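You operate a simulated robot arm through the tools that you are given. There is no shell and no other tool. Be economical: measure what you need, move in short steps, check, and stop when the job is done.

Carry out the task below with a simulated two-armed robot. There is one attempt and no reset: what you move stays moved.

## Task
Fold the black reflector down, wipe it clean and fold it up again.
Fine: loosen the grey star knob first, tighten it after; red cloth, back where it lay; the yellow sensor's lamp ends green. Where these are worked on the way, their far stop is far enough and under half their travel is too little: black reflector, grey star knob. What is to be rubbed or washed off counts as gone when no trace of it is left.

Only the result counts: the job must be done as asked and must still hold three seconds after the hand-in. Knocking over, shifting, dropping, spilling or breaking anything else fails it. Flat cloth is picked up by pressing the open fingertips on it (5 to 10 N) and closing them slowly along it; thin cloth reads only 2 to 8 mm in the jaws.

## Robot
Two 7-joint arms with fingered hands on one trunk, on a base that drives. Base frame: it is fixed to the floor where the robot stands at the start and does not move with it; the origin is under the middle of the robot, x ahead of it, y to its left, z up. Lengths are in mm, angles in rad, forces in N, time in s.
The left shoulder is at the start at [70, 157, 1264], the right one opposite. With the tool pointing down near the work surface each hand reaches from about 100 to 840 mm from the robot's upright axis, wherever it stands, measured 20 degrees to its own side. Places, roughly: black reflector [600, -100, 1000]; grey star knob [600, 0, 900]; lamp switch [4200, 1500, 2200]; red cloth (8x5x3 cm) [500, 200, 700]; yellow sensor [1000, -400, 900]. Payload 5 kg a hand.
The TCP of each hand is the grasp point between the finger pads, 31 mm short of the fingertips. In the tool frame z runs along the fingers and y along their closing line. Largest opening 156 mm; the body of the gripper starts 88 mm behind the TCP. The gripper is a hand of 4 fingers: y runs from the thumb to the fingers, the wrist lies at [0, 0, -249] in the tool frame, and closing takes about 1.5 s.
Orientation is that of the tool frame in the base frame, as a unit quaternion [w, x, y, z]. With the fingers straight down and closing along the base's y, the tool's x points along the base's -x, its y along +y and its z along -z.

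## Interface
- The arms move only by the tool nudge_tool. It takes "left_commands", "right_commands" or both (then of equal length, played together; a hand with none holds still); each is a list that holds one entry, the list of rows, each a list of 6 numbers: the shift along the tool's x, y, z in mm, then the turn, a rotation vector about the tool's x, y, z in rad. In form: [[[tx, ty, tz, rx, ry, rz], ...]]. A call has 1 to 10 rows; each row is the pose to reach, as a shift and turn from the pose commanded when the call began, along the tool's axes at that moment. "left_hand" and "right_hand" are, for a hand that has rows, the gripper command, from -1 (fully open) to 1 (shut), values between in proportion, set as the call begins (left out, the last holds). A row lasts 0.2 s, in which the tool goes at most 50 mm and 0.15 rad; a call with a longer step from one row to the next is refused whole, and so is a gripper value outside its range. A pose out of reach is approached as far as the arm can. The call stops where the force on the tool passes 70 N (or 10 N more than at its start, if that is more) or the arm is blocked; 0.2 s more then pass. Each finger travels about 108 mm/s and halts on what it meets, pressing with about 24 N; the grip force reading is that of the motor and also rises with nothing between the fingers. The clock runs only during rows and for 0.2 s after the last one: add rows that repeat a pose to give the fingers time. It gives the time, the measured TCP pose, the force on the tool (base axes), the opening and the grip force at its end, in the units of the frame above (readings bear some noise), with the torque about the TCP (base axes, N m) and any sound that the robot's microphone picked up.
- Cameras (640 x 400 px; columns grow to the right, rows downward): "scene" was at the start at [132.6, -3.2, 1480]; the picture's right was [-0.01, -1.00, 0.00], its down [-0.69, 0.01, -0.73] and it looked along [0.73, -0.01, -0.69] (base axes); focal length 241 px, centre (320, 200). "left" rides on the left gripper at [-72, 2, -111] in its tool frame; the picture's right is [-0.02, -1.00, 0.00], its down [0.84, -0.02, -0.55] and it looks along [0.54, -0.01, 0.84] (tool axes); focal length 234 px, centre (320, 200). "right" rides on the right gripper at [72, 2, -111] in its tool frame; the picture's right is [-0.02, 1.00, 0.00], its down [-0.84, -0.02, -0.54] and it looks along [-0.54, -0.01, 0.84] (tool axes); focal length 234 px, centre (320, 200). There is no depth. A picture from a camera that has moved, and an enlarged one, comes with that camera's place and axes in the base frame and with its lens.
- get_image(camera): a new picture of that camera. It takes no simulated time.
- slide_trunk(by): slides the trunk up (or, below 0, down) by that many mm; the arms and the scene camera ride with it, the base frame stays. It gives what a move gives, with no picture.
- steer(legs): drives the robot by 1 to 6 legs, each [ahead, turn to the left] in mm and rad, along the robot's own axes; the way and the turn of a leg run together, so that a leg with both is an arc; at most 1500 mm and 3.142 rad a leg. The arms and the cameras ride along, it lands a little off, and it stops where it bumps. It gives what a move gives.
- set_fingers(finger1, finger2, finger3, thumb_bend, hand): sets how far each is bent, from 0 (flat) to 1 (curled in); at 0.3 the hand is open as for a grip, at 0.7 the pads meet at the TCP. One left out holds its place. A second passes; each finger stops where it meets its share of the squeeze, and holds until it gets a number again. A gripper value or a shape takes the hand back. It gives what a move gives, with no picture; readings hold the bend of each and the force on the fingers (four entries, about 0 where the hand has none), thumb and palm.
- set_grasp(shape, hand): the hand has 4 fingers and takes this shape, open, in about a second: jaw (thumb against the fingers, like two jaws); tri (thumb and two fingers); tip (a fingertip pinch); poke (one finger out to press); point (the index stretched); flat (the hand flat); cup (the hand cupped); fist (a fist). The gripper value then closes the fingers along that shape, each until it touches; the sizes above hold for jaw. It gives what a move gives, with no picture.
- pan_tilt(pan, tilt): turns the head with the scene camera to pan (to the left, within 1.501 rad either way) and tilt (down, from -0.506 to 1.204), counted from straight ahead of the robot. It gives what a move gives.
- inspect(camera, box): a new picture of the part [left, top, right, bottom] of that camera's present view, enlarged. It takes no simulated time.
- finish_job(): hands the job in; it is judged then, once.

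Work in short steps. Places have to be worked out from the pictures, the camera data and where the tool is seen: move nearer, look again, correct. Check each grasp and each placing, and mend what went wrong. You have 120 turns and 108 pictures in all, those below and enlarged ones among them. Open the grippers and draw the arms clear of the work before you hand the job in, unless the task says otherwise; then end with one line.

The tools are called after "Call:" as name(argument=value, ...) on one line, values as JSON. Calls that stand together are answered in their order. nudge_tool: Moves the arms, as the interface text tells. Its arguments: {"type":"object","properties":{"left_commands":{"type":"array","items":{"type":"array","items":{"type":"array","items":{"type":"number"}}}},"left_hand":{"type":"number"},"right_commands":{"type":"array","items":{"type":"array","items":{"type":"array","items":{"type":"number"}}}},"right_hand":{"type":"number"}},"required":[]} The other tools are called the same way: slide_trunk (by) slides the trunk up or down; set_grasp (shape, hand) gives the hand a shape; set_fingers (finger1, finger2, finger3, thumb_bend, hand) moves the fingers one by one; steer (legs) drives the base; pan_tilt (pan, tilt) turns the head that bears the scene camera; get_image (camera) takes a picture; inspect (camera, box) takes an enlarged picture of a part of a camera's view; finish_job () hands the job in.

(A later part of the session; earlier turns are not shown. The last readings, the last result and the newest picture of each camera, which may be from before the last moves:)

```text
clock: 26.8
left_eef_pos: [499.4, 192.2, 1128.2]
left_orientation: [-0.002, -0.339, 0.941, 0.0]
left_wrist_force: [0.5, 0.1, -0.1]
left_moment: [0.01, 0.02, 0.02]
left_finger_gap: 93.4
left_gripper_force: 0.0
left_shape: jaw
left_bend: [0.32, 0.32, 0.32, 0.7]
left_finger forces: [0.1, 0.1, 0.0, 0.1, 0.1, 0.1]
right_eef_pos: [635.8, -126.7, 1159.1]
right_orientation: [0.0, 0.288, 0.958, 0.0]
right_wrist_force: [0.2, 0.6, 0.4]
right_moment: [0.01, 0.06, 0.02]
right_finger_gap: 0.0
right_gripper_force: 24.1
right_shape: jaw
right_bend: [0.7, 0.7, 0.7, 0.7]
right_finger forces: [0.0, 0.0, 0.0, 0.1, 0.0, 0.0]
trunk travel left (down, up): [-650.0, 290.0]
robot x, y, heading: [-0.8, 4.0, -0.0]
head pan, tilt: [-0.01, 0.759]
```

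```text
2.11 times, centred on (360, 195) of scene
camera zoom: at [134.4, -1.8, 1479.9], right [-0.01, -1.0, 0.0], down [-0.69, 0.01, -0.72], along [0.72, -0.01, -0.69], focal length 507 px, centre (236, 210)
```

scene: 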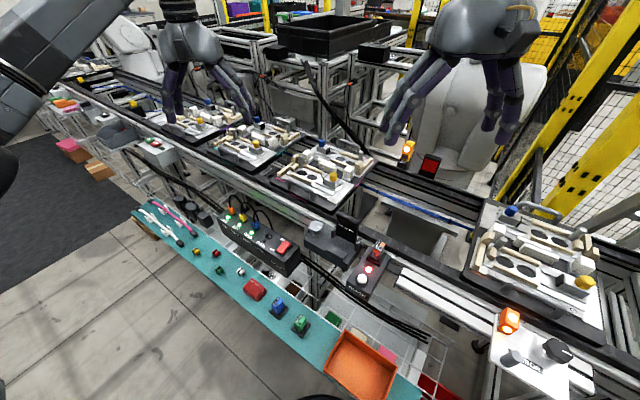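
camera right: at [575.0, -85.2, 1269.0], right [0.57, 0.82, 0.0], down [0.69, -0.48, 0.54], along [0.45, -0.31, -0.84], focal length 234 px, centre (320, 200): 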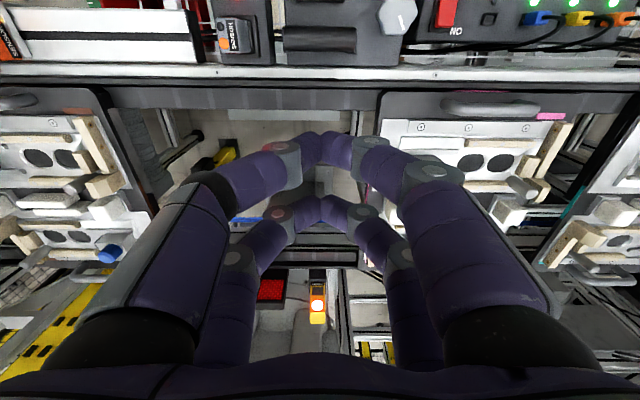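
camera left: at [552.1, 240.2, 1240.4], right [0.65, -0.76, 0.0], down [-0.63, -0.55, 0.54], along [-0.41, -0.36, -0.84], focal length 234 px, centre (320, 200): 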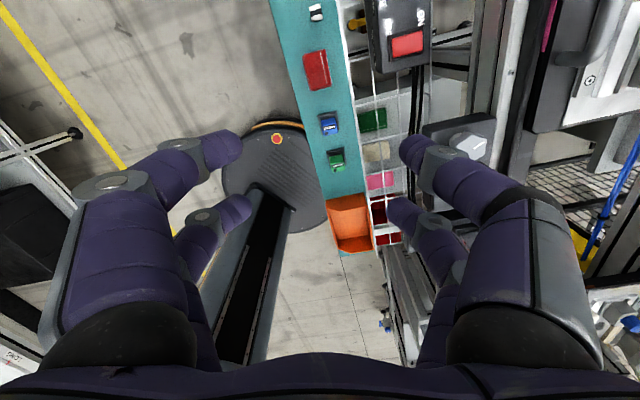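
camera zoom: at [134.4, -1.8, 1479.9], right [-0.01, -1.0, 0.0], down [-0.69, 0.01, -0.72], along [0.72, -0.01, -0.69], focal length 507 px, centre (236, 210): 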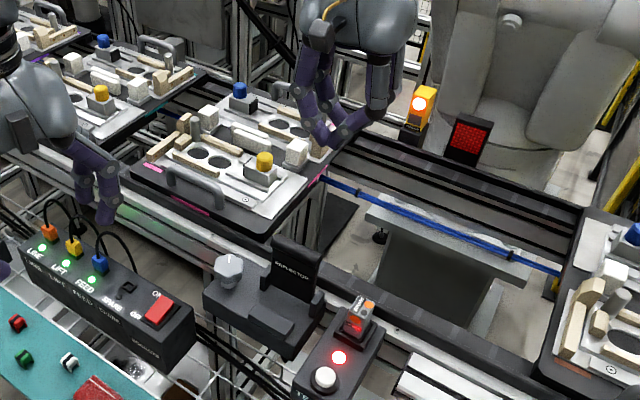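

Hand is aligned with the reflector (lip centred). Lower behind it to tips ≈ z 977, then check clearance.

Call:
nudge_tool(right_commands=[[[0, 0, 50, 0, 0, 0], [0, 0, 100, 0, 0, 0], [0, 0, 130, 0, 0, 0], [0, 0, 148, 0, 0, 0]]])

Call:
get_image(camera="right")

Call:
inspect(camera="scene", box=[260, 100, 460, 290])

```text
clock: 27.8
left_eef_pos: [499.1, 191.0, 1129.5]
left_orientation: [0.0, -0.339, 0.941, 0.001]
left_wrist_force: [-0.4, -0.2, 0.5]
left_moment: [-0.01, 0.01, -0.01]
left_finger_gap: 93.1
left_gripper_force: 0.1
left_shape: jaw
left_bend: [0.32, 0.32, 0.32, 0.7]
left_finger forces: [0.0, 0.1, 0.1, 0.0, 0.0, 0.0]
right_eef_pos: [635.3, -125.1, 1008.0]
right_orientation: [0.0, 0.287, 0.958, 0.0]
right_wrist_force: [0.4, -0.3, 0.7]
right_moment: [0.02, 0.03, -0.03]
right_finger_gap: 0.3
right_gripper_force: 23.2
right_shape: jaw
right_bend: [0.7, 0.7, 0.7, 0.7]
right_finger forces: [0.0, 0.1, 0.0, 0.0, 0.1, 0.0]
trunk travel left (down, up): [-650.0, 290.0]
robot x, y, heading: [1.9, 1.3, -0.002]
head pan, tilt: [-0.01, 0.759]
```

```text
77 pictures are left
camera right: at [574.7, -83.9, 1119.5], right [0.57, 0.82, 0.0], down [0.69, -0.48, 0.54], along [0.45, -0.31, -0.84], focal length 234 px, centre (320, 200)
```

right: 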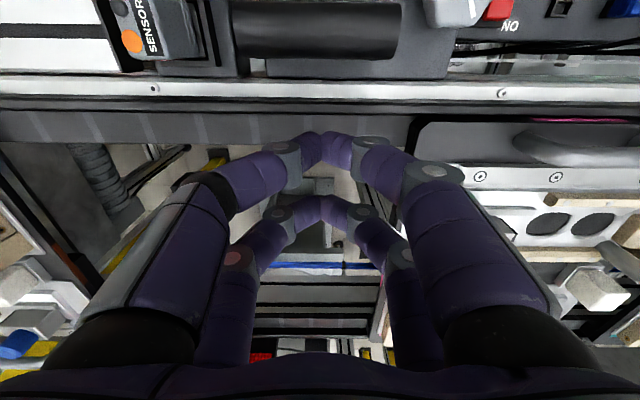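

```text
2.11 times, centred on (360, 195) of scene
camera zoom: at [133.4, -3.0, 1479.9], right [-0.01, -1.0, 0.0], down [-0.69, 0.01, -0.72], along [0.72, -0.01, -0.69], focal length 507 px, centre (236, 210)
```

zoom: 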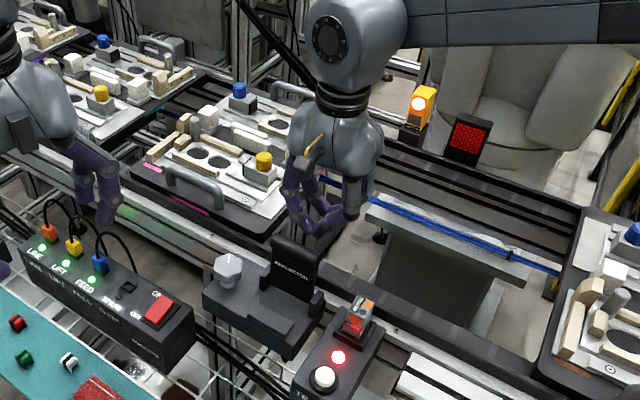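

Clear. Push the lip toward the robot: first ~85 mm with a slight drop, then inspect.

Call:
nudge_tool(right_commands=[[[20, 0, 0, 0, 0, 0], [40, 0, 0, 0, 0, 0], [55, 0, 1, 0, 0, 0], [70, 0, 3, 0, 0, 0], [85, 0, 8, 0, 0, 0]]])

Call:
get_image(camera="right")

Call:
inspect(camera="scene", box=[280, 140, 420, 290])

```text
clock: 29.0
left_eef_pos: [497.6, 192.0, 1128.9]
left_orientation: [0.0, -0.339, 0.941, 0.0]
left_wrist_force: [-0.8, 0.2, -0.2]
left_moment: [0.03, 0.01, 0.01]
left_finger_gap: 93.1
left_gripper_force: 0.0
left_shape: jaw
left_bend: [0.32, 0.32, 0.32, 0.7]
left_finger forces: [0.0, 0.1, 0.0, 0.0, 0.1, 0.0]
right_eef_pos: [565.1, -80.7, 1005.6]
right_orientation: [-0.002, 0.284, 0.959, 0.003]
right_wrist_force: [0.6, 1.1, -0.1]
right_moment: [-0.01, 0.0, 0.0]
right_finger_gap: 0.0
right_gripper_force: 24.0
right_shape: jaw
right_bend: [0.7, 0.7, 0.7, 0.7]
right_finger forces: [0.0, 0.0, 0.1, 0.0, 0.1, 0.0]
right hand out of reach, approached as far as the arm can: row 5
trunk travel left (down, up): [-650.0, 290.0]
robot x, y, heading: [1.2, 0.2, -0.001]
head pan, tilt: [-0.01, 0.759]
```

```text
75 pictures are left
camera right: at [505.0, -40.9, 1115.7], right [0.57, 0.82, 0.0], down [0.69, -0.48, 0.54], along [0.45, -0.3, -0.84], focal length 234 px, centre (320, 200)
```

right: 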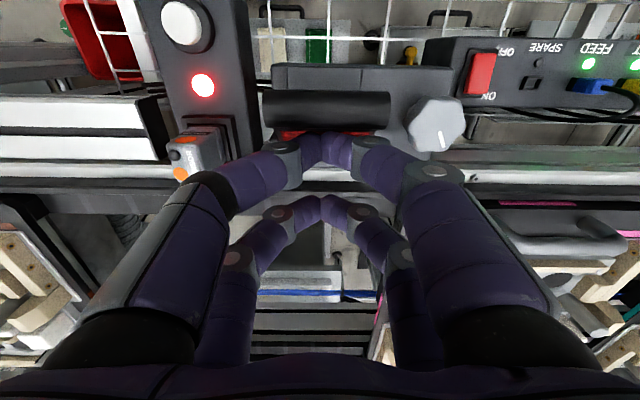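

```text
2.67 times, centred on (350, 215) of scene
camera zoom: at [132.6, -2.8, 1480.0], right [-0.01, -1.0, 0.0], down [-0.69, 0.01, -0.73], along [0.73, -0.01, -0.69], focal length 642 px, centre (240, 160)
```

zoom: 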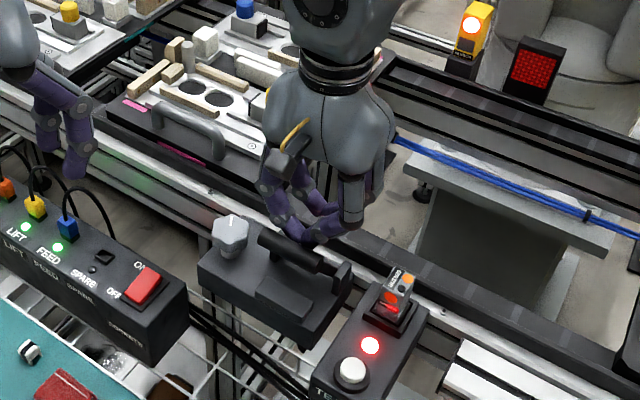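

The reflector tilts easily, but the arm's reach limit was flagged; I unwind the wrist yaw a little while pushing on and down.

Call:
nudge_tool(right_commands=[[[0, 0, 0, 0, 0, -0.12], [5, 0, 5, 0, 0, -0.24], [15, 0, 10, 0, 0, -0.36], [25, 0, 20, 0, 0, -0.36], [35, 0, 30, 0, 0, -0.36], [45, 0, 40, 0, 0, -0.36]]])

Call:
get_image(camera="right")

Call:
inspect(camera="scene", box=[280, 140, 420, 290])

```text
clock: 30.4
left_eef_pos: [499.0, 191.6, 1130.2]
left_orientation: [0.0, -0.339, 0.941, 0.001]
left_wrist_force: [-0.4, -0.5, 0.1]
left_moment: [-0.01, 0.02, 0.0]
left_finger_gap: 93.4
left_gripper_force: 0.0
left_shape: jaw
left_bend: [0.32, 0.32, 0.32, 0.7]
left_finger forces: [0.0, 0.0, 0.0, 0.0, 0.1, 0.0]
right_eef_pos: [527.3, -57.0, 963.0]
right_orientation: [0.0, 0.111, 0.994, 0.0]
right_wrist_force: [0.0, 0.6, 0.0]
right_moment: [0.01, -0.01, -0.01]
right_finger_gap: 0.0
right_gripper_force: 23.8
right_shape: jaw
right_bend: [0.7, 0.7, 0.7, 0.7]
right_finger forces: [0.0, 0.0, 0.0, 0.1, 0.1, 0.0]
trunk travel left (down, up): [-650.0, 290.0]
robot x, y, heading: [-3.0, 1.4, 0.003]
head pan, tilt: [-0.01, 0.759]
```

```text
73 pictures are left
camera right: at [456.6, -39.1, 1074.4], right [0.24, 0.97, 0.0], down [0.81, -0.2, 0.55], along [0.53, -0.13, -0.84], focal length 234 px, centre (320, 200)
```

right: 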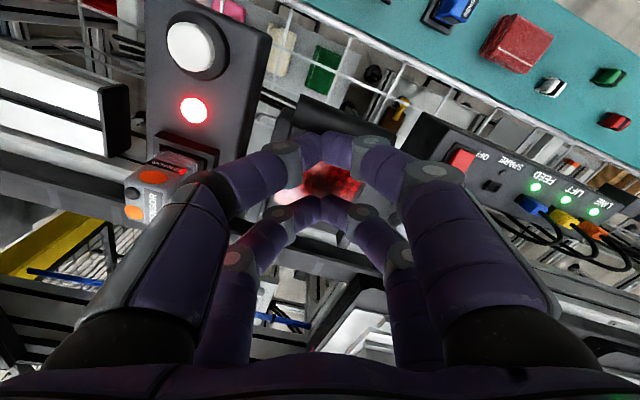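

```text
2.67 times, centred on (350, 215) of scene
camera zoom: at [132.5, -2.7, 1480.0], right [-0.01, -1.0, 0.0], down [-0.69, 0.01, -0.73], along [0.73, -0.01, -0.69], focal length 642 px, centre (240, 160)
```

zoom: 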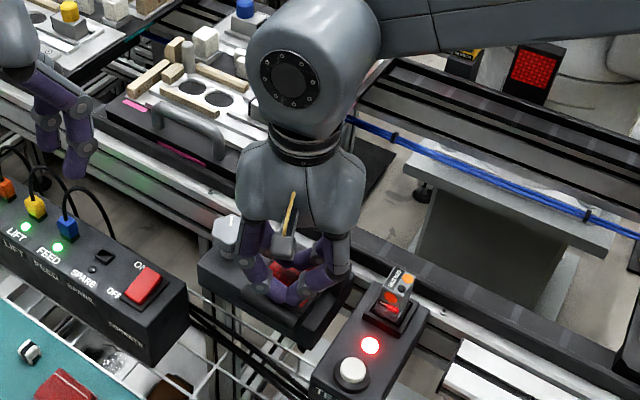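

The reflector seems folded with its red face up. I lift the right hand straight up and away to view it.

Call:
nudge_tool(right_commands=[[[0, 0, -45, 0, 0, 0], [0, 0, -90, 0, 0, 0], [0, -20, -135, 0, 0, 0], [0, -60, -180, 0, 0, 0], [0, -105, -200, 0, 0, 0], [0, -150, -220, 0, 0, 0], [0, -190, -240, 0, 0, 0], [0, -230, -260, 0, 0, 0], [0, -270, -260, 0, 0, 0], [0, -300, -260, 0, 0, 0]]])

Call:
inspect(camera="scene", box=[280, 190, 400, 280])

Call:
get_image(camera="scene")

```text
refused: row 4 steps farther than a row can; nothing moved
```

```text
4.44 times, centred on (340, 235) of scene
camera zoom: at [132.5, -2.7, 1480.0], right [-0.01, -1.0, 0.0], down [-0.69, 0.01, -0.73], along [0.73, -0.01, -0.69], focal length 1070 px, centre (231, 44)
```

zoom: 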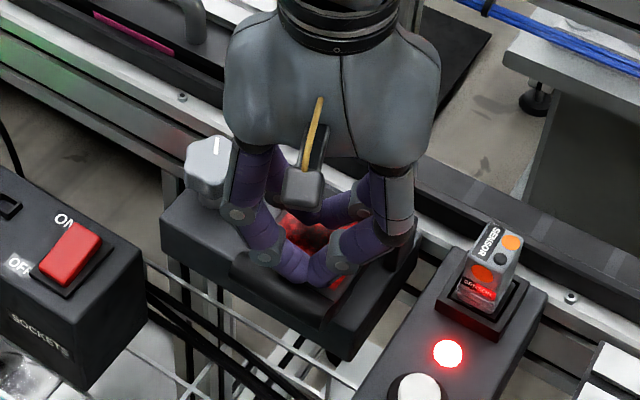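

```text
70 pictures are left
camera scene: at [132.5, -2.7, 1480.0], right [-0.01, -1.0, 0.0], down [-0.69, 0.01, -0.73], along [0.73, -0.01, -0.69], focal length 241 px, centre (320, 200)
```

scene: 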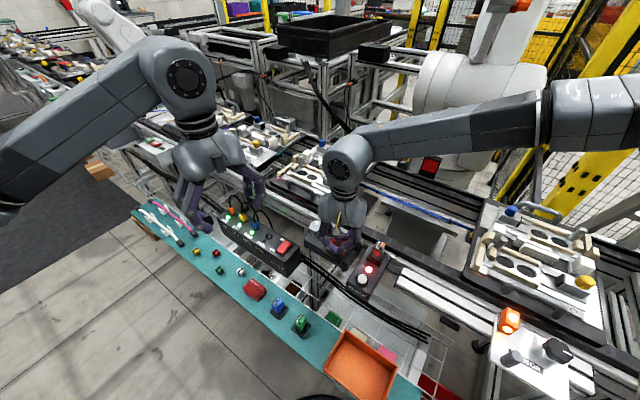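

Row step was too long; repeat with smaller steps.

Call:
nudge_tool(right_commands=[[[0, 0, -45, 0, 0, 0], [0, 0, -90, 0, 0, 0], [0, -20, -130, 0, 0, 0], [0, -50, -165, 0, 0, 0], [0, -90, -190, 0, 0, 0], [0, -130, -210, 0, 0, 0], [0, -170, -230, 0, 0, 0], [0, -210, -250, 0, 0, 0], [0, -250, -260, 0, 0, 0], [0, -295, -260, 0, 0, 0]]])

Call:
inspect(camera="scene", box=[280, 190, 400, 280])

Call:
get_image(camera="right")

```text
clock: 32.6
left_eef_pos: [495.8, 190.4, 1130.7]
left_orientation: [0.0, -0.339, 0.941, 0.001]
left_wrist_force: [0.2, -0.8, 0.5]
left_moment: [0.04, -0.04, -0.03]
left_finger_gap: 93.1
left_gripper_force: 0.0
left_shape: jaw
left_bend: [0.32, 0.32, 0.32, 0.7]
left_finger forces: [0.1, 0.1, 0.1, 0.0, 0.0, 0.0]
right_eef_pos: [460.8, -347.6, 1225.8]
right_orientation: [0.002, 0.111, 0.994, 0.002]
right_wrist_force: [0.4, -0.6, -0.5]
right_moment: [0.04, -0.01, 0.0]
right_finger_gap: 0.0
right_gripper_force: 24.7
right_shape: jaw
right_bend: [0.7, 0.7, 0.7, 0.7]
right_finger forces: [0.0, 0.0, 0.0, 0.0, 0.0, 0.0]
trunk travel left (down, up): [-650.0, 290.0]
robot x, y, heading: [1.7, 3.3, 0.002]
head pan, tilt: [-0.01, 0.759]
```

```text
4.44 times, centred on (340, 235) of scene
camera zoom: at [131.1, -5.4, 1480.2], right [-0.01, -1.0, 0.0], down [-0.69, 0.01, -0.73], along [0.73, -0.01, -0.69], focal length 1070 px, centre (231, 44)
```

zoom: 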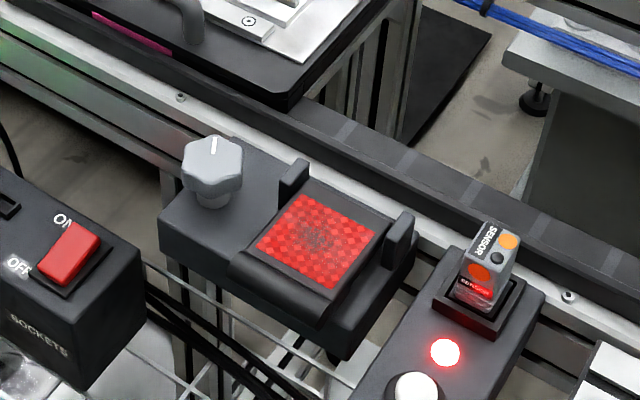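

```text
68 pictures are left
camera right: at [390.5, -330.8, 1336.5], right [0.24, 0.97, 0.0], down [0.81, -0.21, 0.55], along [0.53, -0.13, -0.84], focal length 234 px, centre (320, 200)
```

right: 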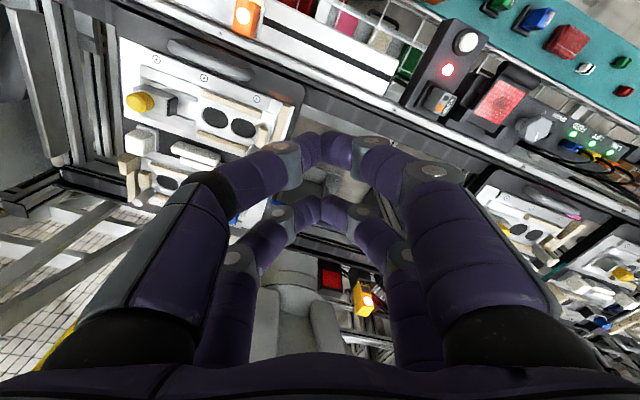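

The reflector is down with a dark smudge at its centre. Cloth estimated at about (519, 216), long axis along the bench; move the left hand above it with jaws across its short side.

Call:
nudge_tool(left_commands=[[[-10, 2, 40, 0, 0, -0.05], [-20, 4, 80, 0, 0, -0.1], [-30, 5, 120, 0, 0, -0.15], [-30, 5, 160, 0, 0, -0.2], [-30, 5, 200, 0, 0, -0.2], [-30, 5, 240, 0, 0, -0.2], [-30, 5, 270, 0, 0, -0.2]]], left_hand=-1)

Call:
get_image(camera="left")

Call:
inspect(camera="scene", box=[180, 180, 320, 330])

```text
clock: 34.2
left_eef_pos: [515.4, 215.8, 861.2]
left_orientation: [0.0, -0.432, 0.902, 0.0]
left_wrist_force: [-0.4, 1.3, 0.0]
left_moment: [0.02, 0.0, -0.01]
left_finger_gap: 155.9
left_gripper_force: 0.0
left_shape: jaw
left_bend: [0.3, 0.3, 0.3, 0.3]
left_finger forces: [0.0, 0.0, 0.1, 0.1, 0.0, 0.0]
right_eef_pos: [463.0, -345.6, 1226.2]
right_orientation: [0.0, 0.11, 0.994, 0.0]
right_wrist_force: [0.5, -0.3, 0.1]
right_moment: [0.0, 0.02, 0.02]
right_finger_gap: 0.0
right_gripper_force: 24.2
right_shape: jaw
right_bend: [0.7, 0.7, 0.7, 0.7]
right_finger forces: [0.0, 0.0, 0.0, 0.0, 0.0, 0.0]
trunk travel left (down, up): [-650.0, 290.0]
robot x, y, heading: [-3.1, -0.7, -0.002]
head pan, tilt: [-0.01, 0.759]
```

```text
67 pictures are left
camera left: at [559.7, 273.8, 971.9], right [0.79, -0.61, 0.0], down [-0.51, -0.66, 0.55], along [-0.33, -0.43, -0.84], focal length 234 px, centre (320, 200)
```

left: 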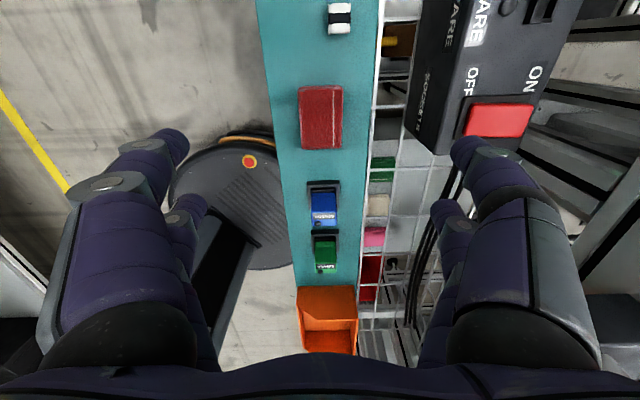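

```text
2.67 times, centred on (250, 255) of scene
camera zoom: at [132.6, -2.9, 1480.1], right [-0.01, -1.0, 0.0], down [-0.69, 0.01, -0.73], along [0.73, -0.01, -0.69], focal length 642 px, centre (507, 53)
```

zoom: 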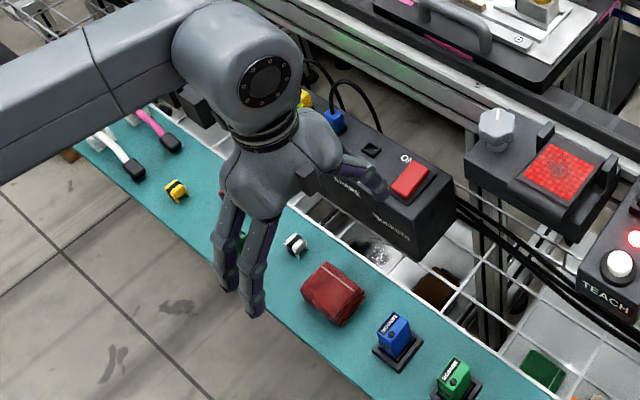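

Cloth is aligned with the hand; centre at (521, 221). Adjust by ~7 mm, narrow the jaws, and descend to TCP z≈724.

Call:
nudge_tool(left_commands=[[[-7, -1, 40, 0, 0, 0], [-7, -1, 80, 0, 0, 0], [-7, -1, 110, 0, 0, 0], [-7, -1, 130, 0, 0, 0], [-7, -1, 137, 0, 0, 0]]], left_hand=-0.2)

Call:
get_image(camera="left")

Call:
inspect(camera="scene", box=[180, 200, 320, 350])

```text
clock: 35.4
left_eef_pos: [521.3, 218.4, 722.6]
left_orientation: [0.0, -0.43, 0.903, 0.0]
left_wrist_force: [-0.3, 1.0, 0.7]
left_moment: [0.0, 0.02, 0.02]
left_finger_gap: 94.3
left_gripper_force: 0.1
left_shape: jaw
left_bend: [0.32, 0.32, 0.32, 0.7]
left_finger forces: [0.1, 0.0, 0.0, 0.1, 0.1, 0.0]
right_eef_pos: [461.1, -345.9, 1226.2]
right_orientation: [0.001, 0.111, 0.994, 0.0]
right_wrist_force: [-0.5, 0.3, 0.6]
right_moment: [0.01, 0.01, 0.01]
right_finger_gap: 0.0
right_gripper_force: 23.5
right_shape: jaw
right_bend: [0.7, 0.7, 0.7, 0.7]
right_finger forces: [0.1, 0.1, 0.0, 0.0, 0.1, 0.1]
trunk travel left (down, up): [-650.0, 290.0]
robot x, y, heading: [0.0, -0.4, 0.002]
head pan, tilt: [-0.01, 0.759]
```

```text
65 pictures are left
camera left: at [566.0, 276.8, 833.2], right [0.79, -0.61, 0.0], down [-0.51, -0.66, 0.55], along [-0.33, -0.43, -0.84], focal length 234 px, centre (320, 200)
```

left: 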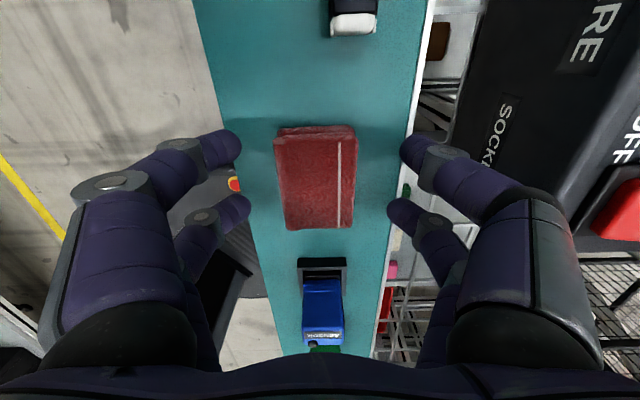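

```text
2.67 times, centred on (250, 275) of scene
camera zoom: at [132.3, -3.1, 1480.0], right [-0.01, -1.0, 0.0], down [-0.69, 0.01, -0.73], along [0.73, -0.01, -0.69], focal length 642 px, centre (507, 0)
```

zoom: 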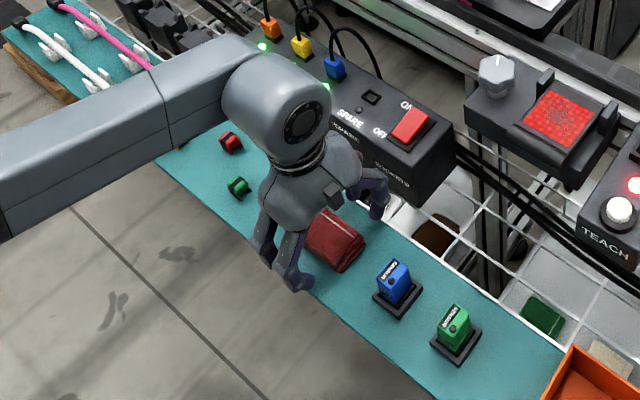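

Well placed. Close on the cloth.

Call:
nudge_tool(left_commands=[[[0, 0, 0, 0, 0, 0], [0, 0, 0, 0, 0, 0], [0, 0, 0, 0, 0, 0], [0, 0, 0, 0, 0, 0], [0, 0, 0, 0, 0, 0], [0, 0, 0, 0, 0, 0], [0, 0, 0, 0, 0, 0]]], left_hand=1)

Call:
nudge_tool(left_commands=[[[0, 0, -15, 0, 0, 0], [0, 0, -40, 0, 0, 0], [0, 0, -80, 0, 0, 0], [0, 0, -125, 0, 0, 0], [0, 0, -170, 0, 0, 0], [0, 0, -215, 0, 0, 0], [0, 0, -260, 0, 0, 0], [0, 0, -300, 0, 0, 0]]])

Call:
get_image(camera="left")

Call:
inspect(camera="scene", box=[180, 160, 360, 310])

```text
clock: 37.0
left_eef_pos: [521.5, 219.6, 722.8]
left_orientation: [0.0, -0.431, 0.903, -0.001]
left_wrist_force: [-0.7, -0.1, 0.0]
left_moment: [0.0, 0.02, 0.0]
left_finger_gap: 43.2
left_gripper_force: 24.3
left_shape: jaw
left_bend: [0.74, 0.74, 0.74, 0.7]
left_finger forces: [21.8, 21.6, 21.5, 0.1, 21.9, 0.0]
right_eef_pos: [462.3, -345.7, 1225.9]
right_orientation: [0.0, 0.11, 0.994, 0.0]
right_wrist_force: [0.5, 0.4, -0.3]
right_moment: [0.0, 0.03, -0.01]
right_finger_gap: 0.0
right_gripper_force: 23.7
right_shape: jaw
right_bend: [0.7, 0.7, 0.7, 0.7]
right_finger forces: [0.0, 0.0, 0.1, 0.0, 0.1, 0.1]
trunk travel left (down, up): [-650.0, 290.0]
robot x, y, heading: [-1.7, -1.0, 0.0]
head pan, tilt: [-0.01, 0.759]
```

```text
clock: 38.8
left_eef_pos: [520.8, 216.8, 1024.1]
left_orientation: [0.0, -0.431, 0.903, 0.001]
left_wrist_force: [0.1, 0.2, 0.1]
left_moment: [0.05, 0.02, -0.06]
left_finger_gap: 43.1
left_gripper_force: 24.1
left_shape: jaw
left_bend: [0.74, 0.74, 0.74, 0.7]
left_finger forces: [21.8, 21.7, 21.5, 0.0, 21.9, 0.0]
right_eef_pos: [462.6, -345.5, 1226.0]
right_orientation: [0.001, 0.111, 0.994, 0.0]
right_wrist_force: [0.3, 0.0, -0.6]
right_moment: [0.03, -0.03, 0.0]
right_finger_gap: 0.1
right_gripper_force: 24.3
right_shape: jaw
right_bend: [0.7, 0.7, 0.7, 0.7]
right_finger forces: [0.0, 0.1, 0.0, 0.0, 0.0, 0.0]
trunk travel left (down, up): [-650.0, 290.0]
robot x, y, heading: [1.7, 2.9, 0.0]
head pan, tilt: [-0.01, 0.759]
```

```text
63 pictures are left
camera left: at [565.1, 274.8, 1134.0], right [0.79, -0.61, 0.0], down [-0.51, -0.67, 0.54], along [-0.33, -0.43, -0.84], focal length 234 px, centre (320, 200)
```

left: 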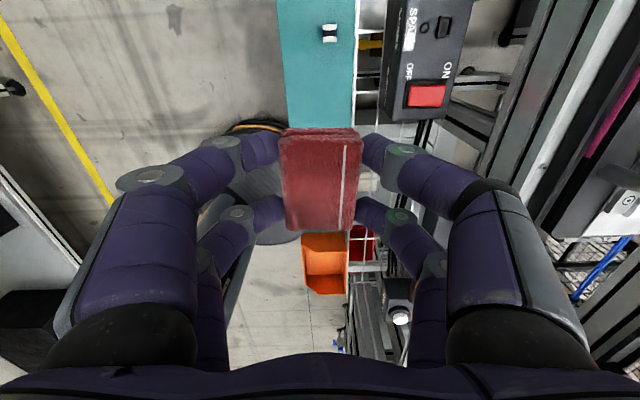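

```text
2.67 times, centred on (270, 235) of scene
camera zoom: at [132.3, -3.4, 1480.0], right [-0.01, -1.0, 0.0], down [-0.69, 0.01, -0.73], along [0.73, -0.01, -0.69], focal length 642 px, centre (453, 107)
```

zoom: 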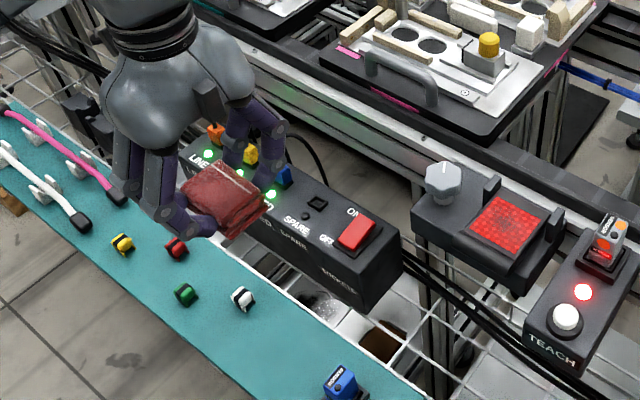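

Cloth held (43 mm). The folded face centre triangulates to [530,-65,931]. I carry the cloth above it at z≈1040 and align to the face.

Call:
nudge_tool(left_commands=[[[0, 0, -20, 0, 0, 0], [30, -26, -20, 0, 0, -0.02], [60, -52, -20, 0, 0, -0.04], [90, -78, -20, 0, 0, -0.06], [120, -104, -20, 0, 0, -0.08], [150, -130, -20, 0, 0, -0.1], [180, -156, -20, 0, 0, -0.1], [200, -172, -20, 0, 0, -0.1], [213, -185, -20, 0, 0, -0.1]]])

Call:
get_image(camera="left")

Call:
inspect(camera="scene", box=[260, 170, 400, 290])

```text
clock: 40.8
left_eef_pos: [532.1, -64.5, 1042.0]
left_orientation: [-0.001, -0.475, 0.88, 0.001]
left_wrist_force: [-0.2, -0.2, 0.1]
left_moment: [0.01, 0.01, 0.02]
left_finger_gap: 43.0
left_gripper_force: 23.7
left_shape: jaw
left_bend: [0.74, 0.74, 0.74, 0.7]
left_finger forces: [21.8, 21.7, 21.5, 0.1, 22.0, 0.0]
right_eef_pos: [463.6, -346.2, 1225.0]
right_orientation: [-0.001, 0.111, 0.994, 0.001]
right_wrist_force: [0.4, -0.4, 0.5]
right_moment: [-0.02, 0.0, 0.03]
right_finger_gap: 0.0
right_gripper_force: 24.1
right_shape: jaw
right_bend: [0.7, 0.7, 0.7, 0.7]
right_finger forces: [0.0, 0.1, 0.0, 0.1, 0.0, 0.0]
trunk travel left (down, up): [-650.0, 290.0]
robot x, y, heading: [-2.2, 1.8, -0.002]
head pan, tilt: [-0.01, 0.759]
```

```text
61 pictures are left
camera left: at [570.4, -1.5, 1152.8], right [0.85, -0.53, 0.0], down [-0.44, -0.71, 0.54], along [-0.29, -0.46, -0.84], focal length 234 px, centre (320, 200)
```

left: 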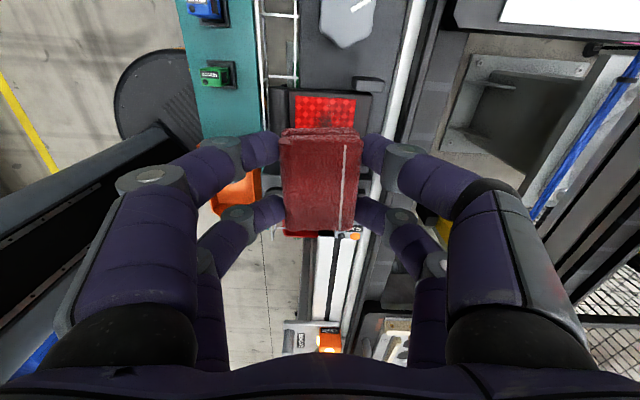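

```text
3.33 times, centred on (330, 230) of scene
camera zoom: at [132.6, -3.9, 1480.0], right [-0.01, -1.0, 0.0], down [-0.69, 0.01, -0.73], along [0.73, -0.01, -0.69], focal length 803 px, centre (287, 100)
```

zoom: 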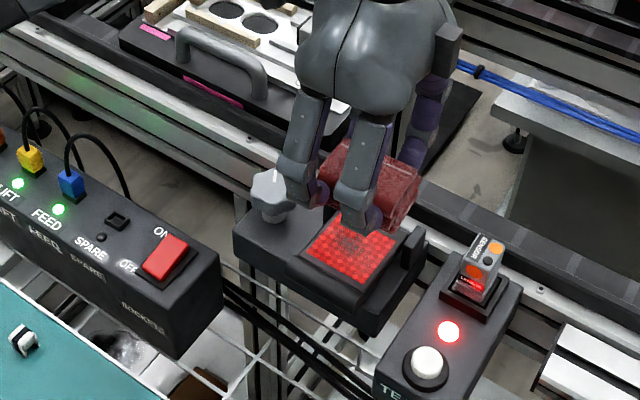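

Aligned over the face. Descend near contact and read the force.

Call:
nudge_tool(left_commands=[[[0, 0, 35, 0, 0, 0], [0, 0, 58, 0, 0, 0], [0, 0, 64, 0, 0, 0], [0, 0, 68, 0, 0, 0]]])

Call:
inspect(camera="scene", box=[260, 170, 400, 290])

```text
clock: 41.8
left_eef_pos: [532.2, -64.6, 974.2]
left_orientation: [0.0, -0.476, 0.879, 0.0]
left_wrist_force: [0.6, 0.0, -1.2]
left_moment: [0.0, 0.02, -0.03]
left_finger_gap: 43.2
left_gripper_force: 23.7
left_shape: jaw
left_bend: [0.74, 0.74, 0.74, 0.7]
left_finger forces: [21.8, 21.6, 21.5, 0.0, 21.8, 0.0]
right_eef_pos: [462.0, -346.3, 1226.3]
right_orientation: [0.0, 0.11, 0.994, 0.0]
right_wrist_force: [1.1, -0.2, -0.5]
right_moment: [-0.04, 0.0, 0.02]
right_finger_gap: 0.0
right_gripper_force: 24.2
right_shape: jaw
right_bend: [0.7, 0.7, 0.7, 0.7]
right_finger forces: [0.1, 0.0, 0.0, 0.0, 0.1, 0.0]
trunk travel left (down, up): [-650.0, 290.0]
robot x, y, heading: [0.8, -0.6, -0.001]
head pan, tilt: [-0.01, 0.759]
```

```text
3.33 times, centred on (330, 230) of scene
camera zoom: at [132.8, -3.1, 1480.0], right [-0.01, -1.0, 0.0], down [-0.69, 0.01, -0.73], along [0.73, -0.01, -0.69], focal length 803 px, centre (287, 100)
```

zoom: 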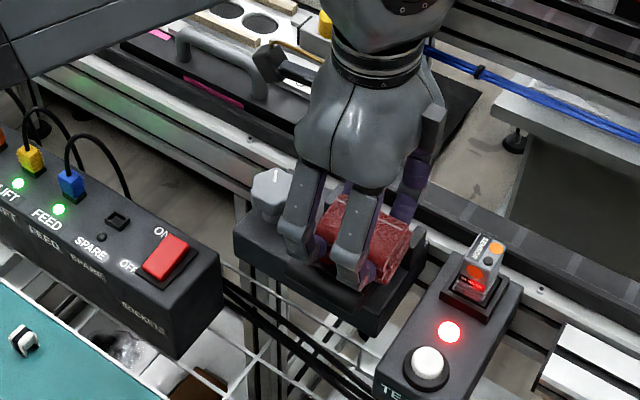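

No contact yet; go down a few mm more.

Call:
nudge_tool(left_commands=[[[0, 0, 2, 0, 0, 0], [0, 0, 4, 0, 0, 0], [0, 0, 6, 0, 0, 0]]])

```text
clock: 42.6
left_eef_pos: [532.9, -63.8, 968.1]
left_orientation: [0.001, -0.476, 0.88, 0.001]
left_wrist_force: [0.2, -0.9, -0.5]
left_moment: [-0.01, 0.02, -0.03]
left_finger_gap: 42.9
left_gripper_force: 23.9
left_shape: jaw
left_bend: [0.74, 0.74, 0.74, 0.7]
left_finger forces: [21.8, 21.6, 21.5, 0.0, 21.7, 0.1]
right_eef_pos: [462.0, -346.7, 1226.2]
right_orientation: [-0.001, 0.111, 0.994, 0.0]
right_wrist_force: [0.3, -0.2, -0.1]
right_moment: [-0.01, -0.02, 0.02]
right_finger_gap: 0.1
right_gripper_force: 24.5
right_shape: jaw
right_bend: [0.7, 0.7, 0.7, 0.7]
right_finger forces: [0.0, 0.0, 0.1, 0.0, 0.1, 0.0]
trunk travel left (down, up): [-650.0, 290.0]
robot x, y, heading: [-1.6, 0.8, -0.001]
head pan, tilt: [-0.01, 0.759]
```

Call:
nudge_tool(left_commands=[[[0, 0, 2, 0, 0, 0], [0, 0, 4, 0, 0, 0], [0, 0, 6, 0, 0, 0]]])

Call:
get_image(camera="left")

```text
clock: 43.4
left_eef_pos: [533.3, -62.9, 962.4]
left_orientation: [0.001, -0.476, 0.879, 0.0]
left_wrist_force: [-0.1, -0.8, 0.3]
left_moment: [0.05, -0.05, -0.01]
left_finger_gap: 43.4
left_gripper_force: 23.8
left_shape: jaw
left_bend: [0.74, 0.74, 0.74, 0.7]
left_finger forces: [22.0, 21.7, 21.4, 0.1, 22.0, 0.0]
right_eef_pos: [461.8, -344.8, 1226.3]
right_orientation: [0.002, 0.111, 0.994, -0.001]
right_wrist_force: [-0.7, -0.3, 0.3]
right_moment: [0.01, -0.01, 0.0]
right_finger_gap: 0.0
right_gripper_force: 23.9
right_shape: jaw
right_bend: [0.7, 0.7, 0.7, 0.7]
right_finger forces: [0.0, 0.1, 0.0, 0.0, 0.0, 0.0]
trunk travel left (down, up): [-650.0, 290.0]
robot x, y, heading: [-1.3, -2.5, -0.0]
head pan, tilt: [-0.01, 0.759]
```

```text
58 pictures are left
camera left: at [570.4, -0.8, 1073.6], right [0.85, -0.53, 0.0], down [-0.44, -0.71, 0.55], along [-0.29, -0.46, -0.84], focal length 234 px, centre (320, 200)
```

left: 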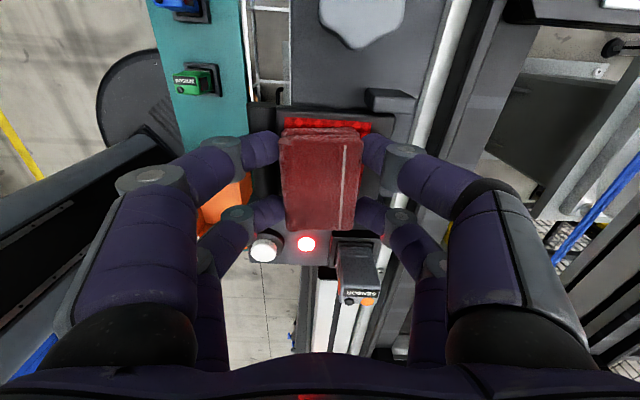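

Still free; continue down with small steps.

Call:
nudge_tool(left_commands=[[[0, 2, 2, 0, 0, 0], [-2, 3, 4, 0, 0, 0], [-3, 3, 6, 0, 0, 0], [-3, 3, 8, 0, 0, 0]]])

```text
clock: 44.4
left_eef_pos: [531.0, -61.7, 960.4]
left_orientation: [0.001, -0.476, 0.879, -0.005]
left_wrist_force: [6.7, -8.1, 47.0]
left_moment: [-0.32, -0.63, -0.07]
left_finger_gap: 46.1
left_gripper_force: 24.5
left_shape: jaw
left_bend: [0.74, 0.74, 0.74, 0.71]
left_finger forces: [24.2, 24.0, 28.1, 0.1, 30.7, 0.1]
right_eef_pos: [458.6, -346.3, 1228.1]
right_orientation: [0.001, 0.111, 0.994, 0.001]
right_wrist_force: [1.0, 0.3, -0.2]
right_moment: [0.01, -0.01, 0.0]
right_finger_gap: 0.0
right_gripper_force: 23.8
right_shape: jaw
right_bend: [0.7, 0.7, 0.7, 0.7]
right_finger forces: [0.1, 0.1, 0.0, 0.0, 0.0, 0.0]
trunk travel left (down, up): [-650.0, 290.0]
robot x, y, heading: [0.2, -1.1, 0.002]
head pan, tilt: [-0.01, 0.759]
```

Contact at TCP ≈961. I back off to ~15 N and rub with short strokes both ways.

Call:
nudge_tool(left_commands=[[[0, -3, -4, 0, 0, 0], [12, -3, -4, 0, 0, 0], [24, -3, -4, 0, 0, 0], [10, -3, -4, 0, 0, 0], [-6, -3, -4, 0, 0, 0], [-14, -3, -4, 0, 0, 0], [0, -3, -4, 0, 0, 0], [14, -3, -4, 0, 0, 0], [0, -3, -4, 0, 0, 0]]])

Call:
nudge_tool(left_commands=[[[0, -5, 0, 0, 0, 0], [0, -10, 0, 0, 0, 0], [0, 0, 0, 0, 0, 0], [0, 10, 0, 0, 0, 0], [12, 6, 0, 0, 0, 0], [12, -6, 0, 0, 0, 0], [-12, -6, 0, 0, 0, 0], [-12, 6, 0, 0, 0, 0], [0, 0, 0, 0, 0, 0]]])

Call:
nudge_tool(left_commands=[[[0, 0, -30, 0, 0, 0], [-40, 0, -60, 0, 0, 0], [-80, 0, -60, 0, 0, 0], [-120, 0, -60, 0, 0, 0]]])

Call:
inspect(camera="scene", box=[290, 190, 400, 280])

```text
clock: 46.4
left_eef_pos: [529.1, -64.4, 960.2]
left_orientation: [-0.001, -0.473, 0.881, -0.002]
left_wrist_force: [-6.0, -9.8, 29.5]
left_moment: [-0.16, -0.11, 0.19]
left_finger_gap: 46.2
left_gripper_force: 23.8
left_shape: jaw
left_bend: [0.74, 0.74, 0.74, 0.71]
left_finger forces: [26.3, 25.6, 26.1, 0.0, 26.4, 0.1]
right_eef_pos: [457.2, -348.1, 1227.2]
right_orientation: [0.002, 0.111, 0.994, 0.002]
right_wrist_force: [0.3, -0.5, -0.8]
right_moment: [-0.02, 0.0, 0.02]
right_finger_gap: 0.0
right_gripper_force: 23.8
right_shape: jaw
right_bend: [0.7, 0.7, 0.7, 0.7]
right_finger forces: [0.0, 0.0, 0.1, 0.0, 0.0, 0.0]
trunk travel left (down, up): [-650.0, 290.0]
robot x, y, heading: [-3.3, -0.9, -0.005]
head pan, tilt: [-0.01, 0.759]
```

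```text
clock: 48.4
left_eef_pos: [534.3, -56.5, 959.6]
left_orientation: [0.001, -0.477, 0.879, 0.0]
left_wrist_force: [4.7, 11.1, 28.2]
left_moment: [0.3, -0.11, 0.0]
left_finger_gap: 45.5
left_gripper_force: 24.1
left_shape: jaw
left_bend: [0.74, 0.75, 0.74, 0.71]
left_finger forces: [26.9, 25.9, 24.9, 0.0, 25.0, 0.0]
right_eef_pos: [460.0, -344.3, 1227.9]
right_orientation: [0.002, 0.11, 0.994, -0.001]
right_wrist_force: [0.0, 0.6, -0.1]
right_moment: [0.04, -0.05, -0.05]
right_finger_gap: 0.0
right_gripper_force: 24.2
right_shape: jaw
right_bend: [0.7, 0.7, 0.7, 0.7]
right_finger forces: [0.0, 0.1, 0.0, 0.1, 0.1, 0.1]
trunk travel left (down, up): [-650.0, 290.0]
robot x, y, heading: [2.4, 1.9, 0.005]
head pan, tilt: [-0.01, 0.759]
```

```text
clock: 49.4
left_eef_pos: [600.9, 41.1, 1018.0]
left_orientation: [-0.001, -0.474, 0.881, 0.0]
left_wrist_force: [-0.9, 1.0, -0.5]
left_moment: [-0.02, -0.01, 0.0]
left_finger_gap: 45.2
left_gripper_force: 24.3
left_shape: jaw
left_bend: [0.74, 0.74, 0.74, 0.71]
left_finger forces: [23.3, 23.1, 23.0, 0.0, 23.3, 0.0]
right_eef_pos: [460.7, -345.3, 1226.2]
right_orientation: [0.0, 0.111, 0.994, 0.0]
right_wrist_force: [0.5, 0.3, -0.6]
right_moment: [0.05, -0.01, 0.01]
right_finger_gap: 0.3
right_gripper_force: 23.1
right_shape: jaw
right_bend: [0.7, 0.7, 0.7, 0.7]
right_finger forces: [0.0, 0.0, 0.1, 0.0, 0.1, 0.1]
trunk travel left (down, up): [-650.0, 290.0]
robot x, y, heading: [-0.5, 1.3, 0.004]
head pan, tilt: [-0.01, 0.759]
```

```text
4.44 times, centred on (345, 235) of scene
camera zoom: at [132.8, -2.1, 1480.0], right [-0.01, -1.0, 0.0], down [-0.69, 0.01, -0.73], along [0.73, -0.01, -0.69], focal length 1070 px, centre (209, 44)
```

zoom: 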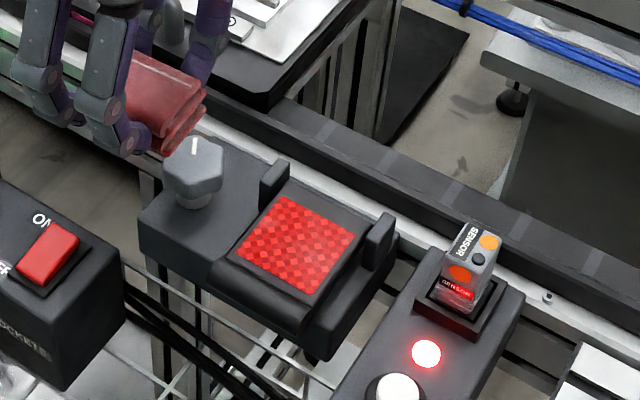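

The smudge looks gone; zoom closely to verify, with the right camera too.

Call:
inspect(camera="scene", box=[335, 228, 375, 262])

Call:
inspect(camera="right", box=[440, 50, 560, 150])

Call:
inspect(camera="left", box=[220, 100, 420, 260])

```text
11.76 times, centred on (355, 245) of scene
camera zoom: at [132.8, -2.1, 1480.0], right [-0.01, -1.0, 0.0], down [-0.69, 0.01, -0.73], along [0.73, -0.01, -0.69], focal length 2833 px, centre (-92, -329)
```

zoom: 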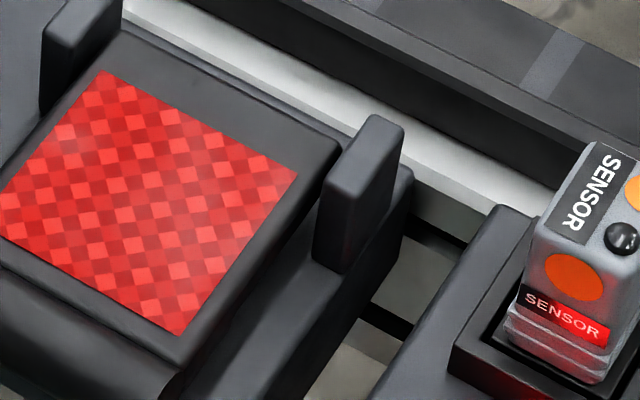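

```text
4.00 times, centred on (500, 100) of right
camera zoom: at [392.0, -327.4, 1336.8], right [0.24, 0.97, 0.0], down [0.81, -0.2, 0.55], along [0.53, -0.13, -0.84], focal length 937 px, centre (-400, 600)
```

zoom: 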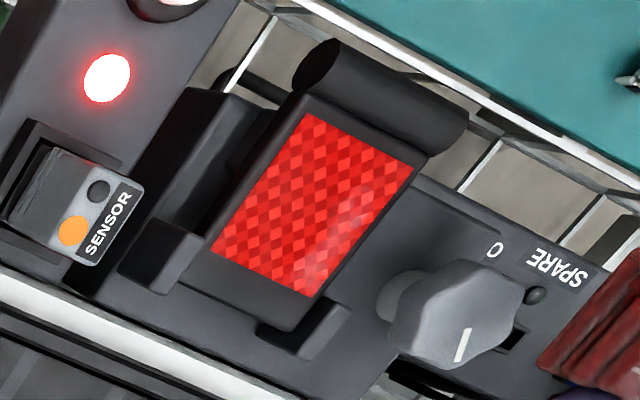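

```text
2.50 times, centred on (320, 180) of left
camera zoom: at [638.5, 102.3, 1128.7], right [0.85, -0.53, 0.0], down [-0.44, -0.71, 0.55], along [-0.29, -0.46, -0.84], focal length 585 px, centre (320, 250)
```

zoom: 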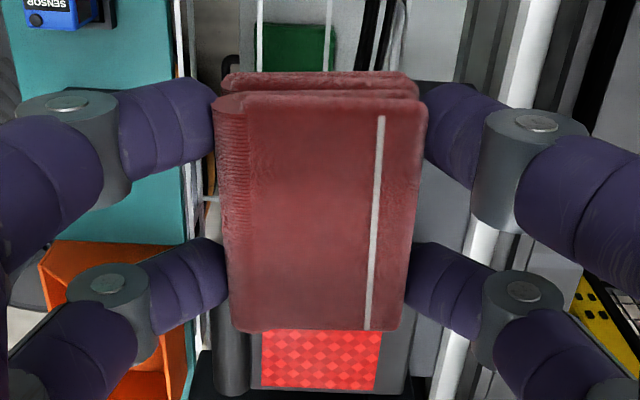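

Clean. Now carry the cloth back above its original spot (TCP was at (521.5, 219.6), yaw 51°).

Call:
nudge_tool(left_commands=[[[-20, 33, 0, 0, 0, 0.02], [-40, 66, 0, 0, 0, 0.04], [-63, 99, 0, 0, 0, 0.06], [-84, 132, 0, 0, 0, 0.08], [-105, 165, 0, 0, 0, 0.097], [-105, 165, 50, 0, 0, 0.097], [-105, 165, 100, 0, 0, 0.097], [-105, 165, 150, 0, 0, 0.097], [-105, 165, 200, 0, 0, 0.097]]])

```text
clock: 51.4
left_eef_pos: [519.9, 218.4, 820.9]
left_orientation: [0.0, -0.432, 0.902, -0.001]
left_wrist_force: [0.0, -0.5, 0.8]
left_moment: [-0.02, 0.0, 0.01]
left_finger_gap: 44.9
left_gripper_force: 24.0
left_shape: jaw
left_bend: [0.74, 0.74, 0.74, 0.71]
left_finger forces: [23.1, 22.9, 22.8, 0.0, 23.0, 0.0]
right_eef_pos: [463.0, -345.8, 1226.0]
right_orientation: [0.0, 0.111, 0.994, 0.0]
right_wrist_force: [0.4, -1.3, -0.2]
right_moment: [0.01, 0.06, 0.0]
right_finger_gap: 0.0
right_gripper_force: 24.2
right_shape: jaw
right_bend: [0.7, 0.7, 0.7, 0.7]
right_finger forces: [0.0, 0.1, 0.0, 0.1, 0.1, 0.1]
trunk travel left (down, up): [-650.0, 290.0]
robot x, y, heading: [1.7, -1.7, -0.003]
head pan, tilt: [-0.01, 0.759]
```

Position is within ~2 mm of the original; lower to TCP z≈723, watching for contact.

Call:
nudge_tool(left_commands=[[[-2, 0, 40, 0, 0, 0], [-2, 0, 75, 0, 0, 0], [-2, 0, 90, 0, 0, 0], [-2, 0, 96, 0, 0, 0], [-2, 0, 98, 0, 0, 0]]])

Call:
get_image(camera="left")

```text
clock: 52.6
left_eef_pos: [520.4, 219.7, 720.5]
left_orientation: [0.0, -0.432, 0.902, 0.0]
left_wrist_force: [0.1, 0.8, -0.3]
left_moment: [0.0, 0.03, -0.03]
left_finger_gap: 45.0
left_gripper_force: 24.2
left_shape: jaw
left_bend: [0.74, 0.74, 0.74, 0.71]
left_finger forces: [23.0, 22.9, 22.8, 0.1, 23.0, 0.1]
right_eef_pos: [462.0, -344.8, 1226.1]
right_orientation: [0.0, 0.111, 0.994, 0.0]
right_wrist_force: [-0.2, 0.4, 0.0]
right_moment: [0.01, -0.02, -0.02]
right_finger_gap: 0.1
right_gripper_force: 24.4
right_shape: jaw
right_bend: [0.7, 0.7, 0.7, 0.7]
right_finger forces: [0.1, 0.0, 0.1, 0.0, 0.0, 0.0]
trunk travel left (down, up): [-650.0, 290.0]
robot x, y, heading: [-3.3, 2.4, -0.002]
head pan, tilt: [-0.01, 0.759]
```

```text
53 pictures are left
camera left: at [564.1, 277.6, 831.0], right [0.79, -0.61, 0.0], down [-0.51, -0.67, 0.55], along [-0.33, -0.43, -0.84], focal length 234 px, centre (320, 200)
```

left: 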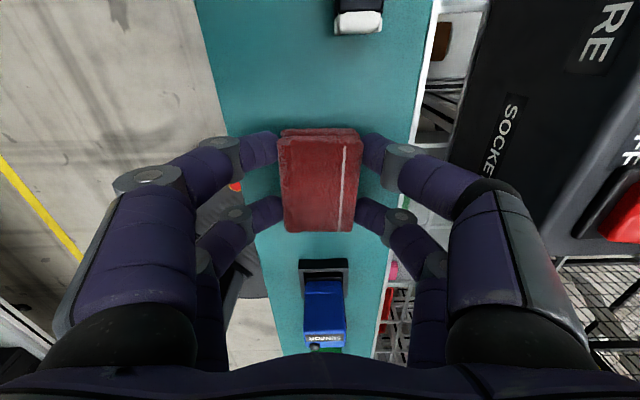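

No contact yet (the cloth slid up a little in the grip); lower gently in 2 mm steps.

Call:
nudge_tool(left_commands=[[[0, 0, 2, 0, 0, 0], [0, 0, 3, 0, 0, 0], [0, 0, 4, 0, 0, 0]]])

```text
clock: 53.4
left_eef_pos: [519.7, 219.6, 720.1]
left_orientation: [0.002, -0.432, 0.902, 0.0]
left_wrist_force: [-1.2, 2.7, 26.3]
left_moment: [0.16, 0.2, 0.02]
left_finger_gap: 44.8
left_gripper_force: 24.1
left_shape: jaw
left_bend: [0.74, 0.74, 0.74, 0.71]
left_finger forces: [24.8, 24.7, 22.7, 0.1, 23.1, 0.0]
right_eef_pos: [458.6, -346.4, 1226.9]
right_orientation: [0.002, 0.11, 0.994, 0.001]
right_wrist_force: [-0.2, 0.5, -0.4]
right_moment: [-0.02, 0.01, 0.02]
right_finger_gap: 0.0
right_gripper_force: 23.7
right_shape: jaw
right_bend: [0.7, 0.7, 0.7, 0.7]
right_finger forces: [0.0, 0.1, 0.0, 0.1, 0.0, 0.0]
trunk travel left (down, up): [-650.0, 290.0]
robot x, y, heading: [1.0, 1.6, -0.002]
head pan, tilt: [-0.01, 0.759]
```

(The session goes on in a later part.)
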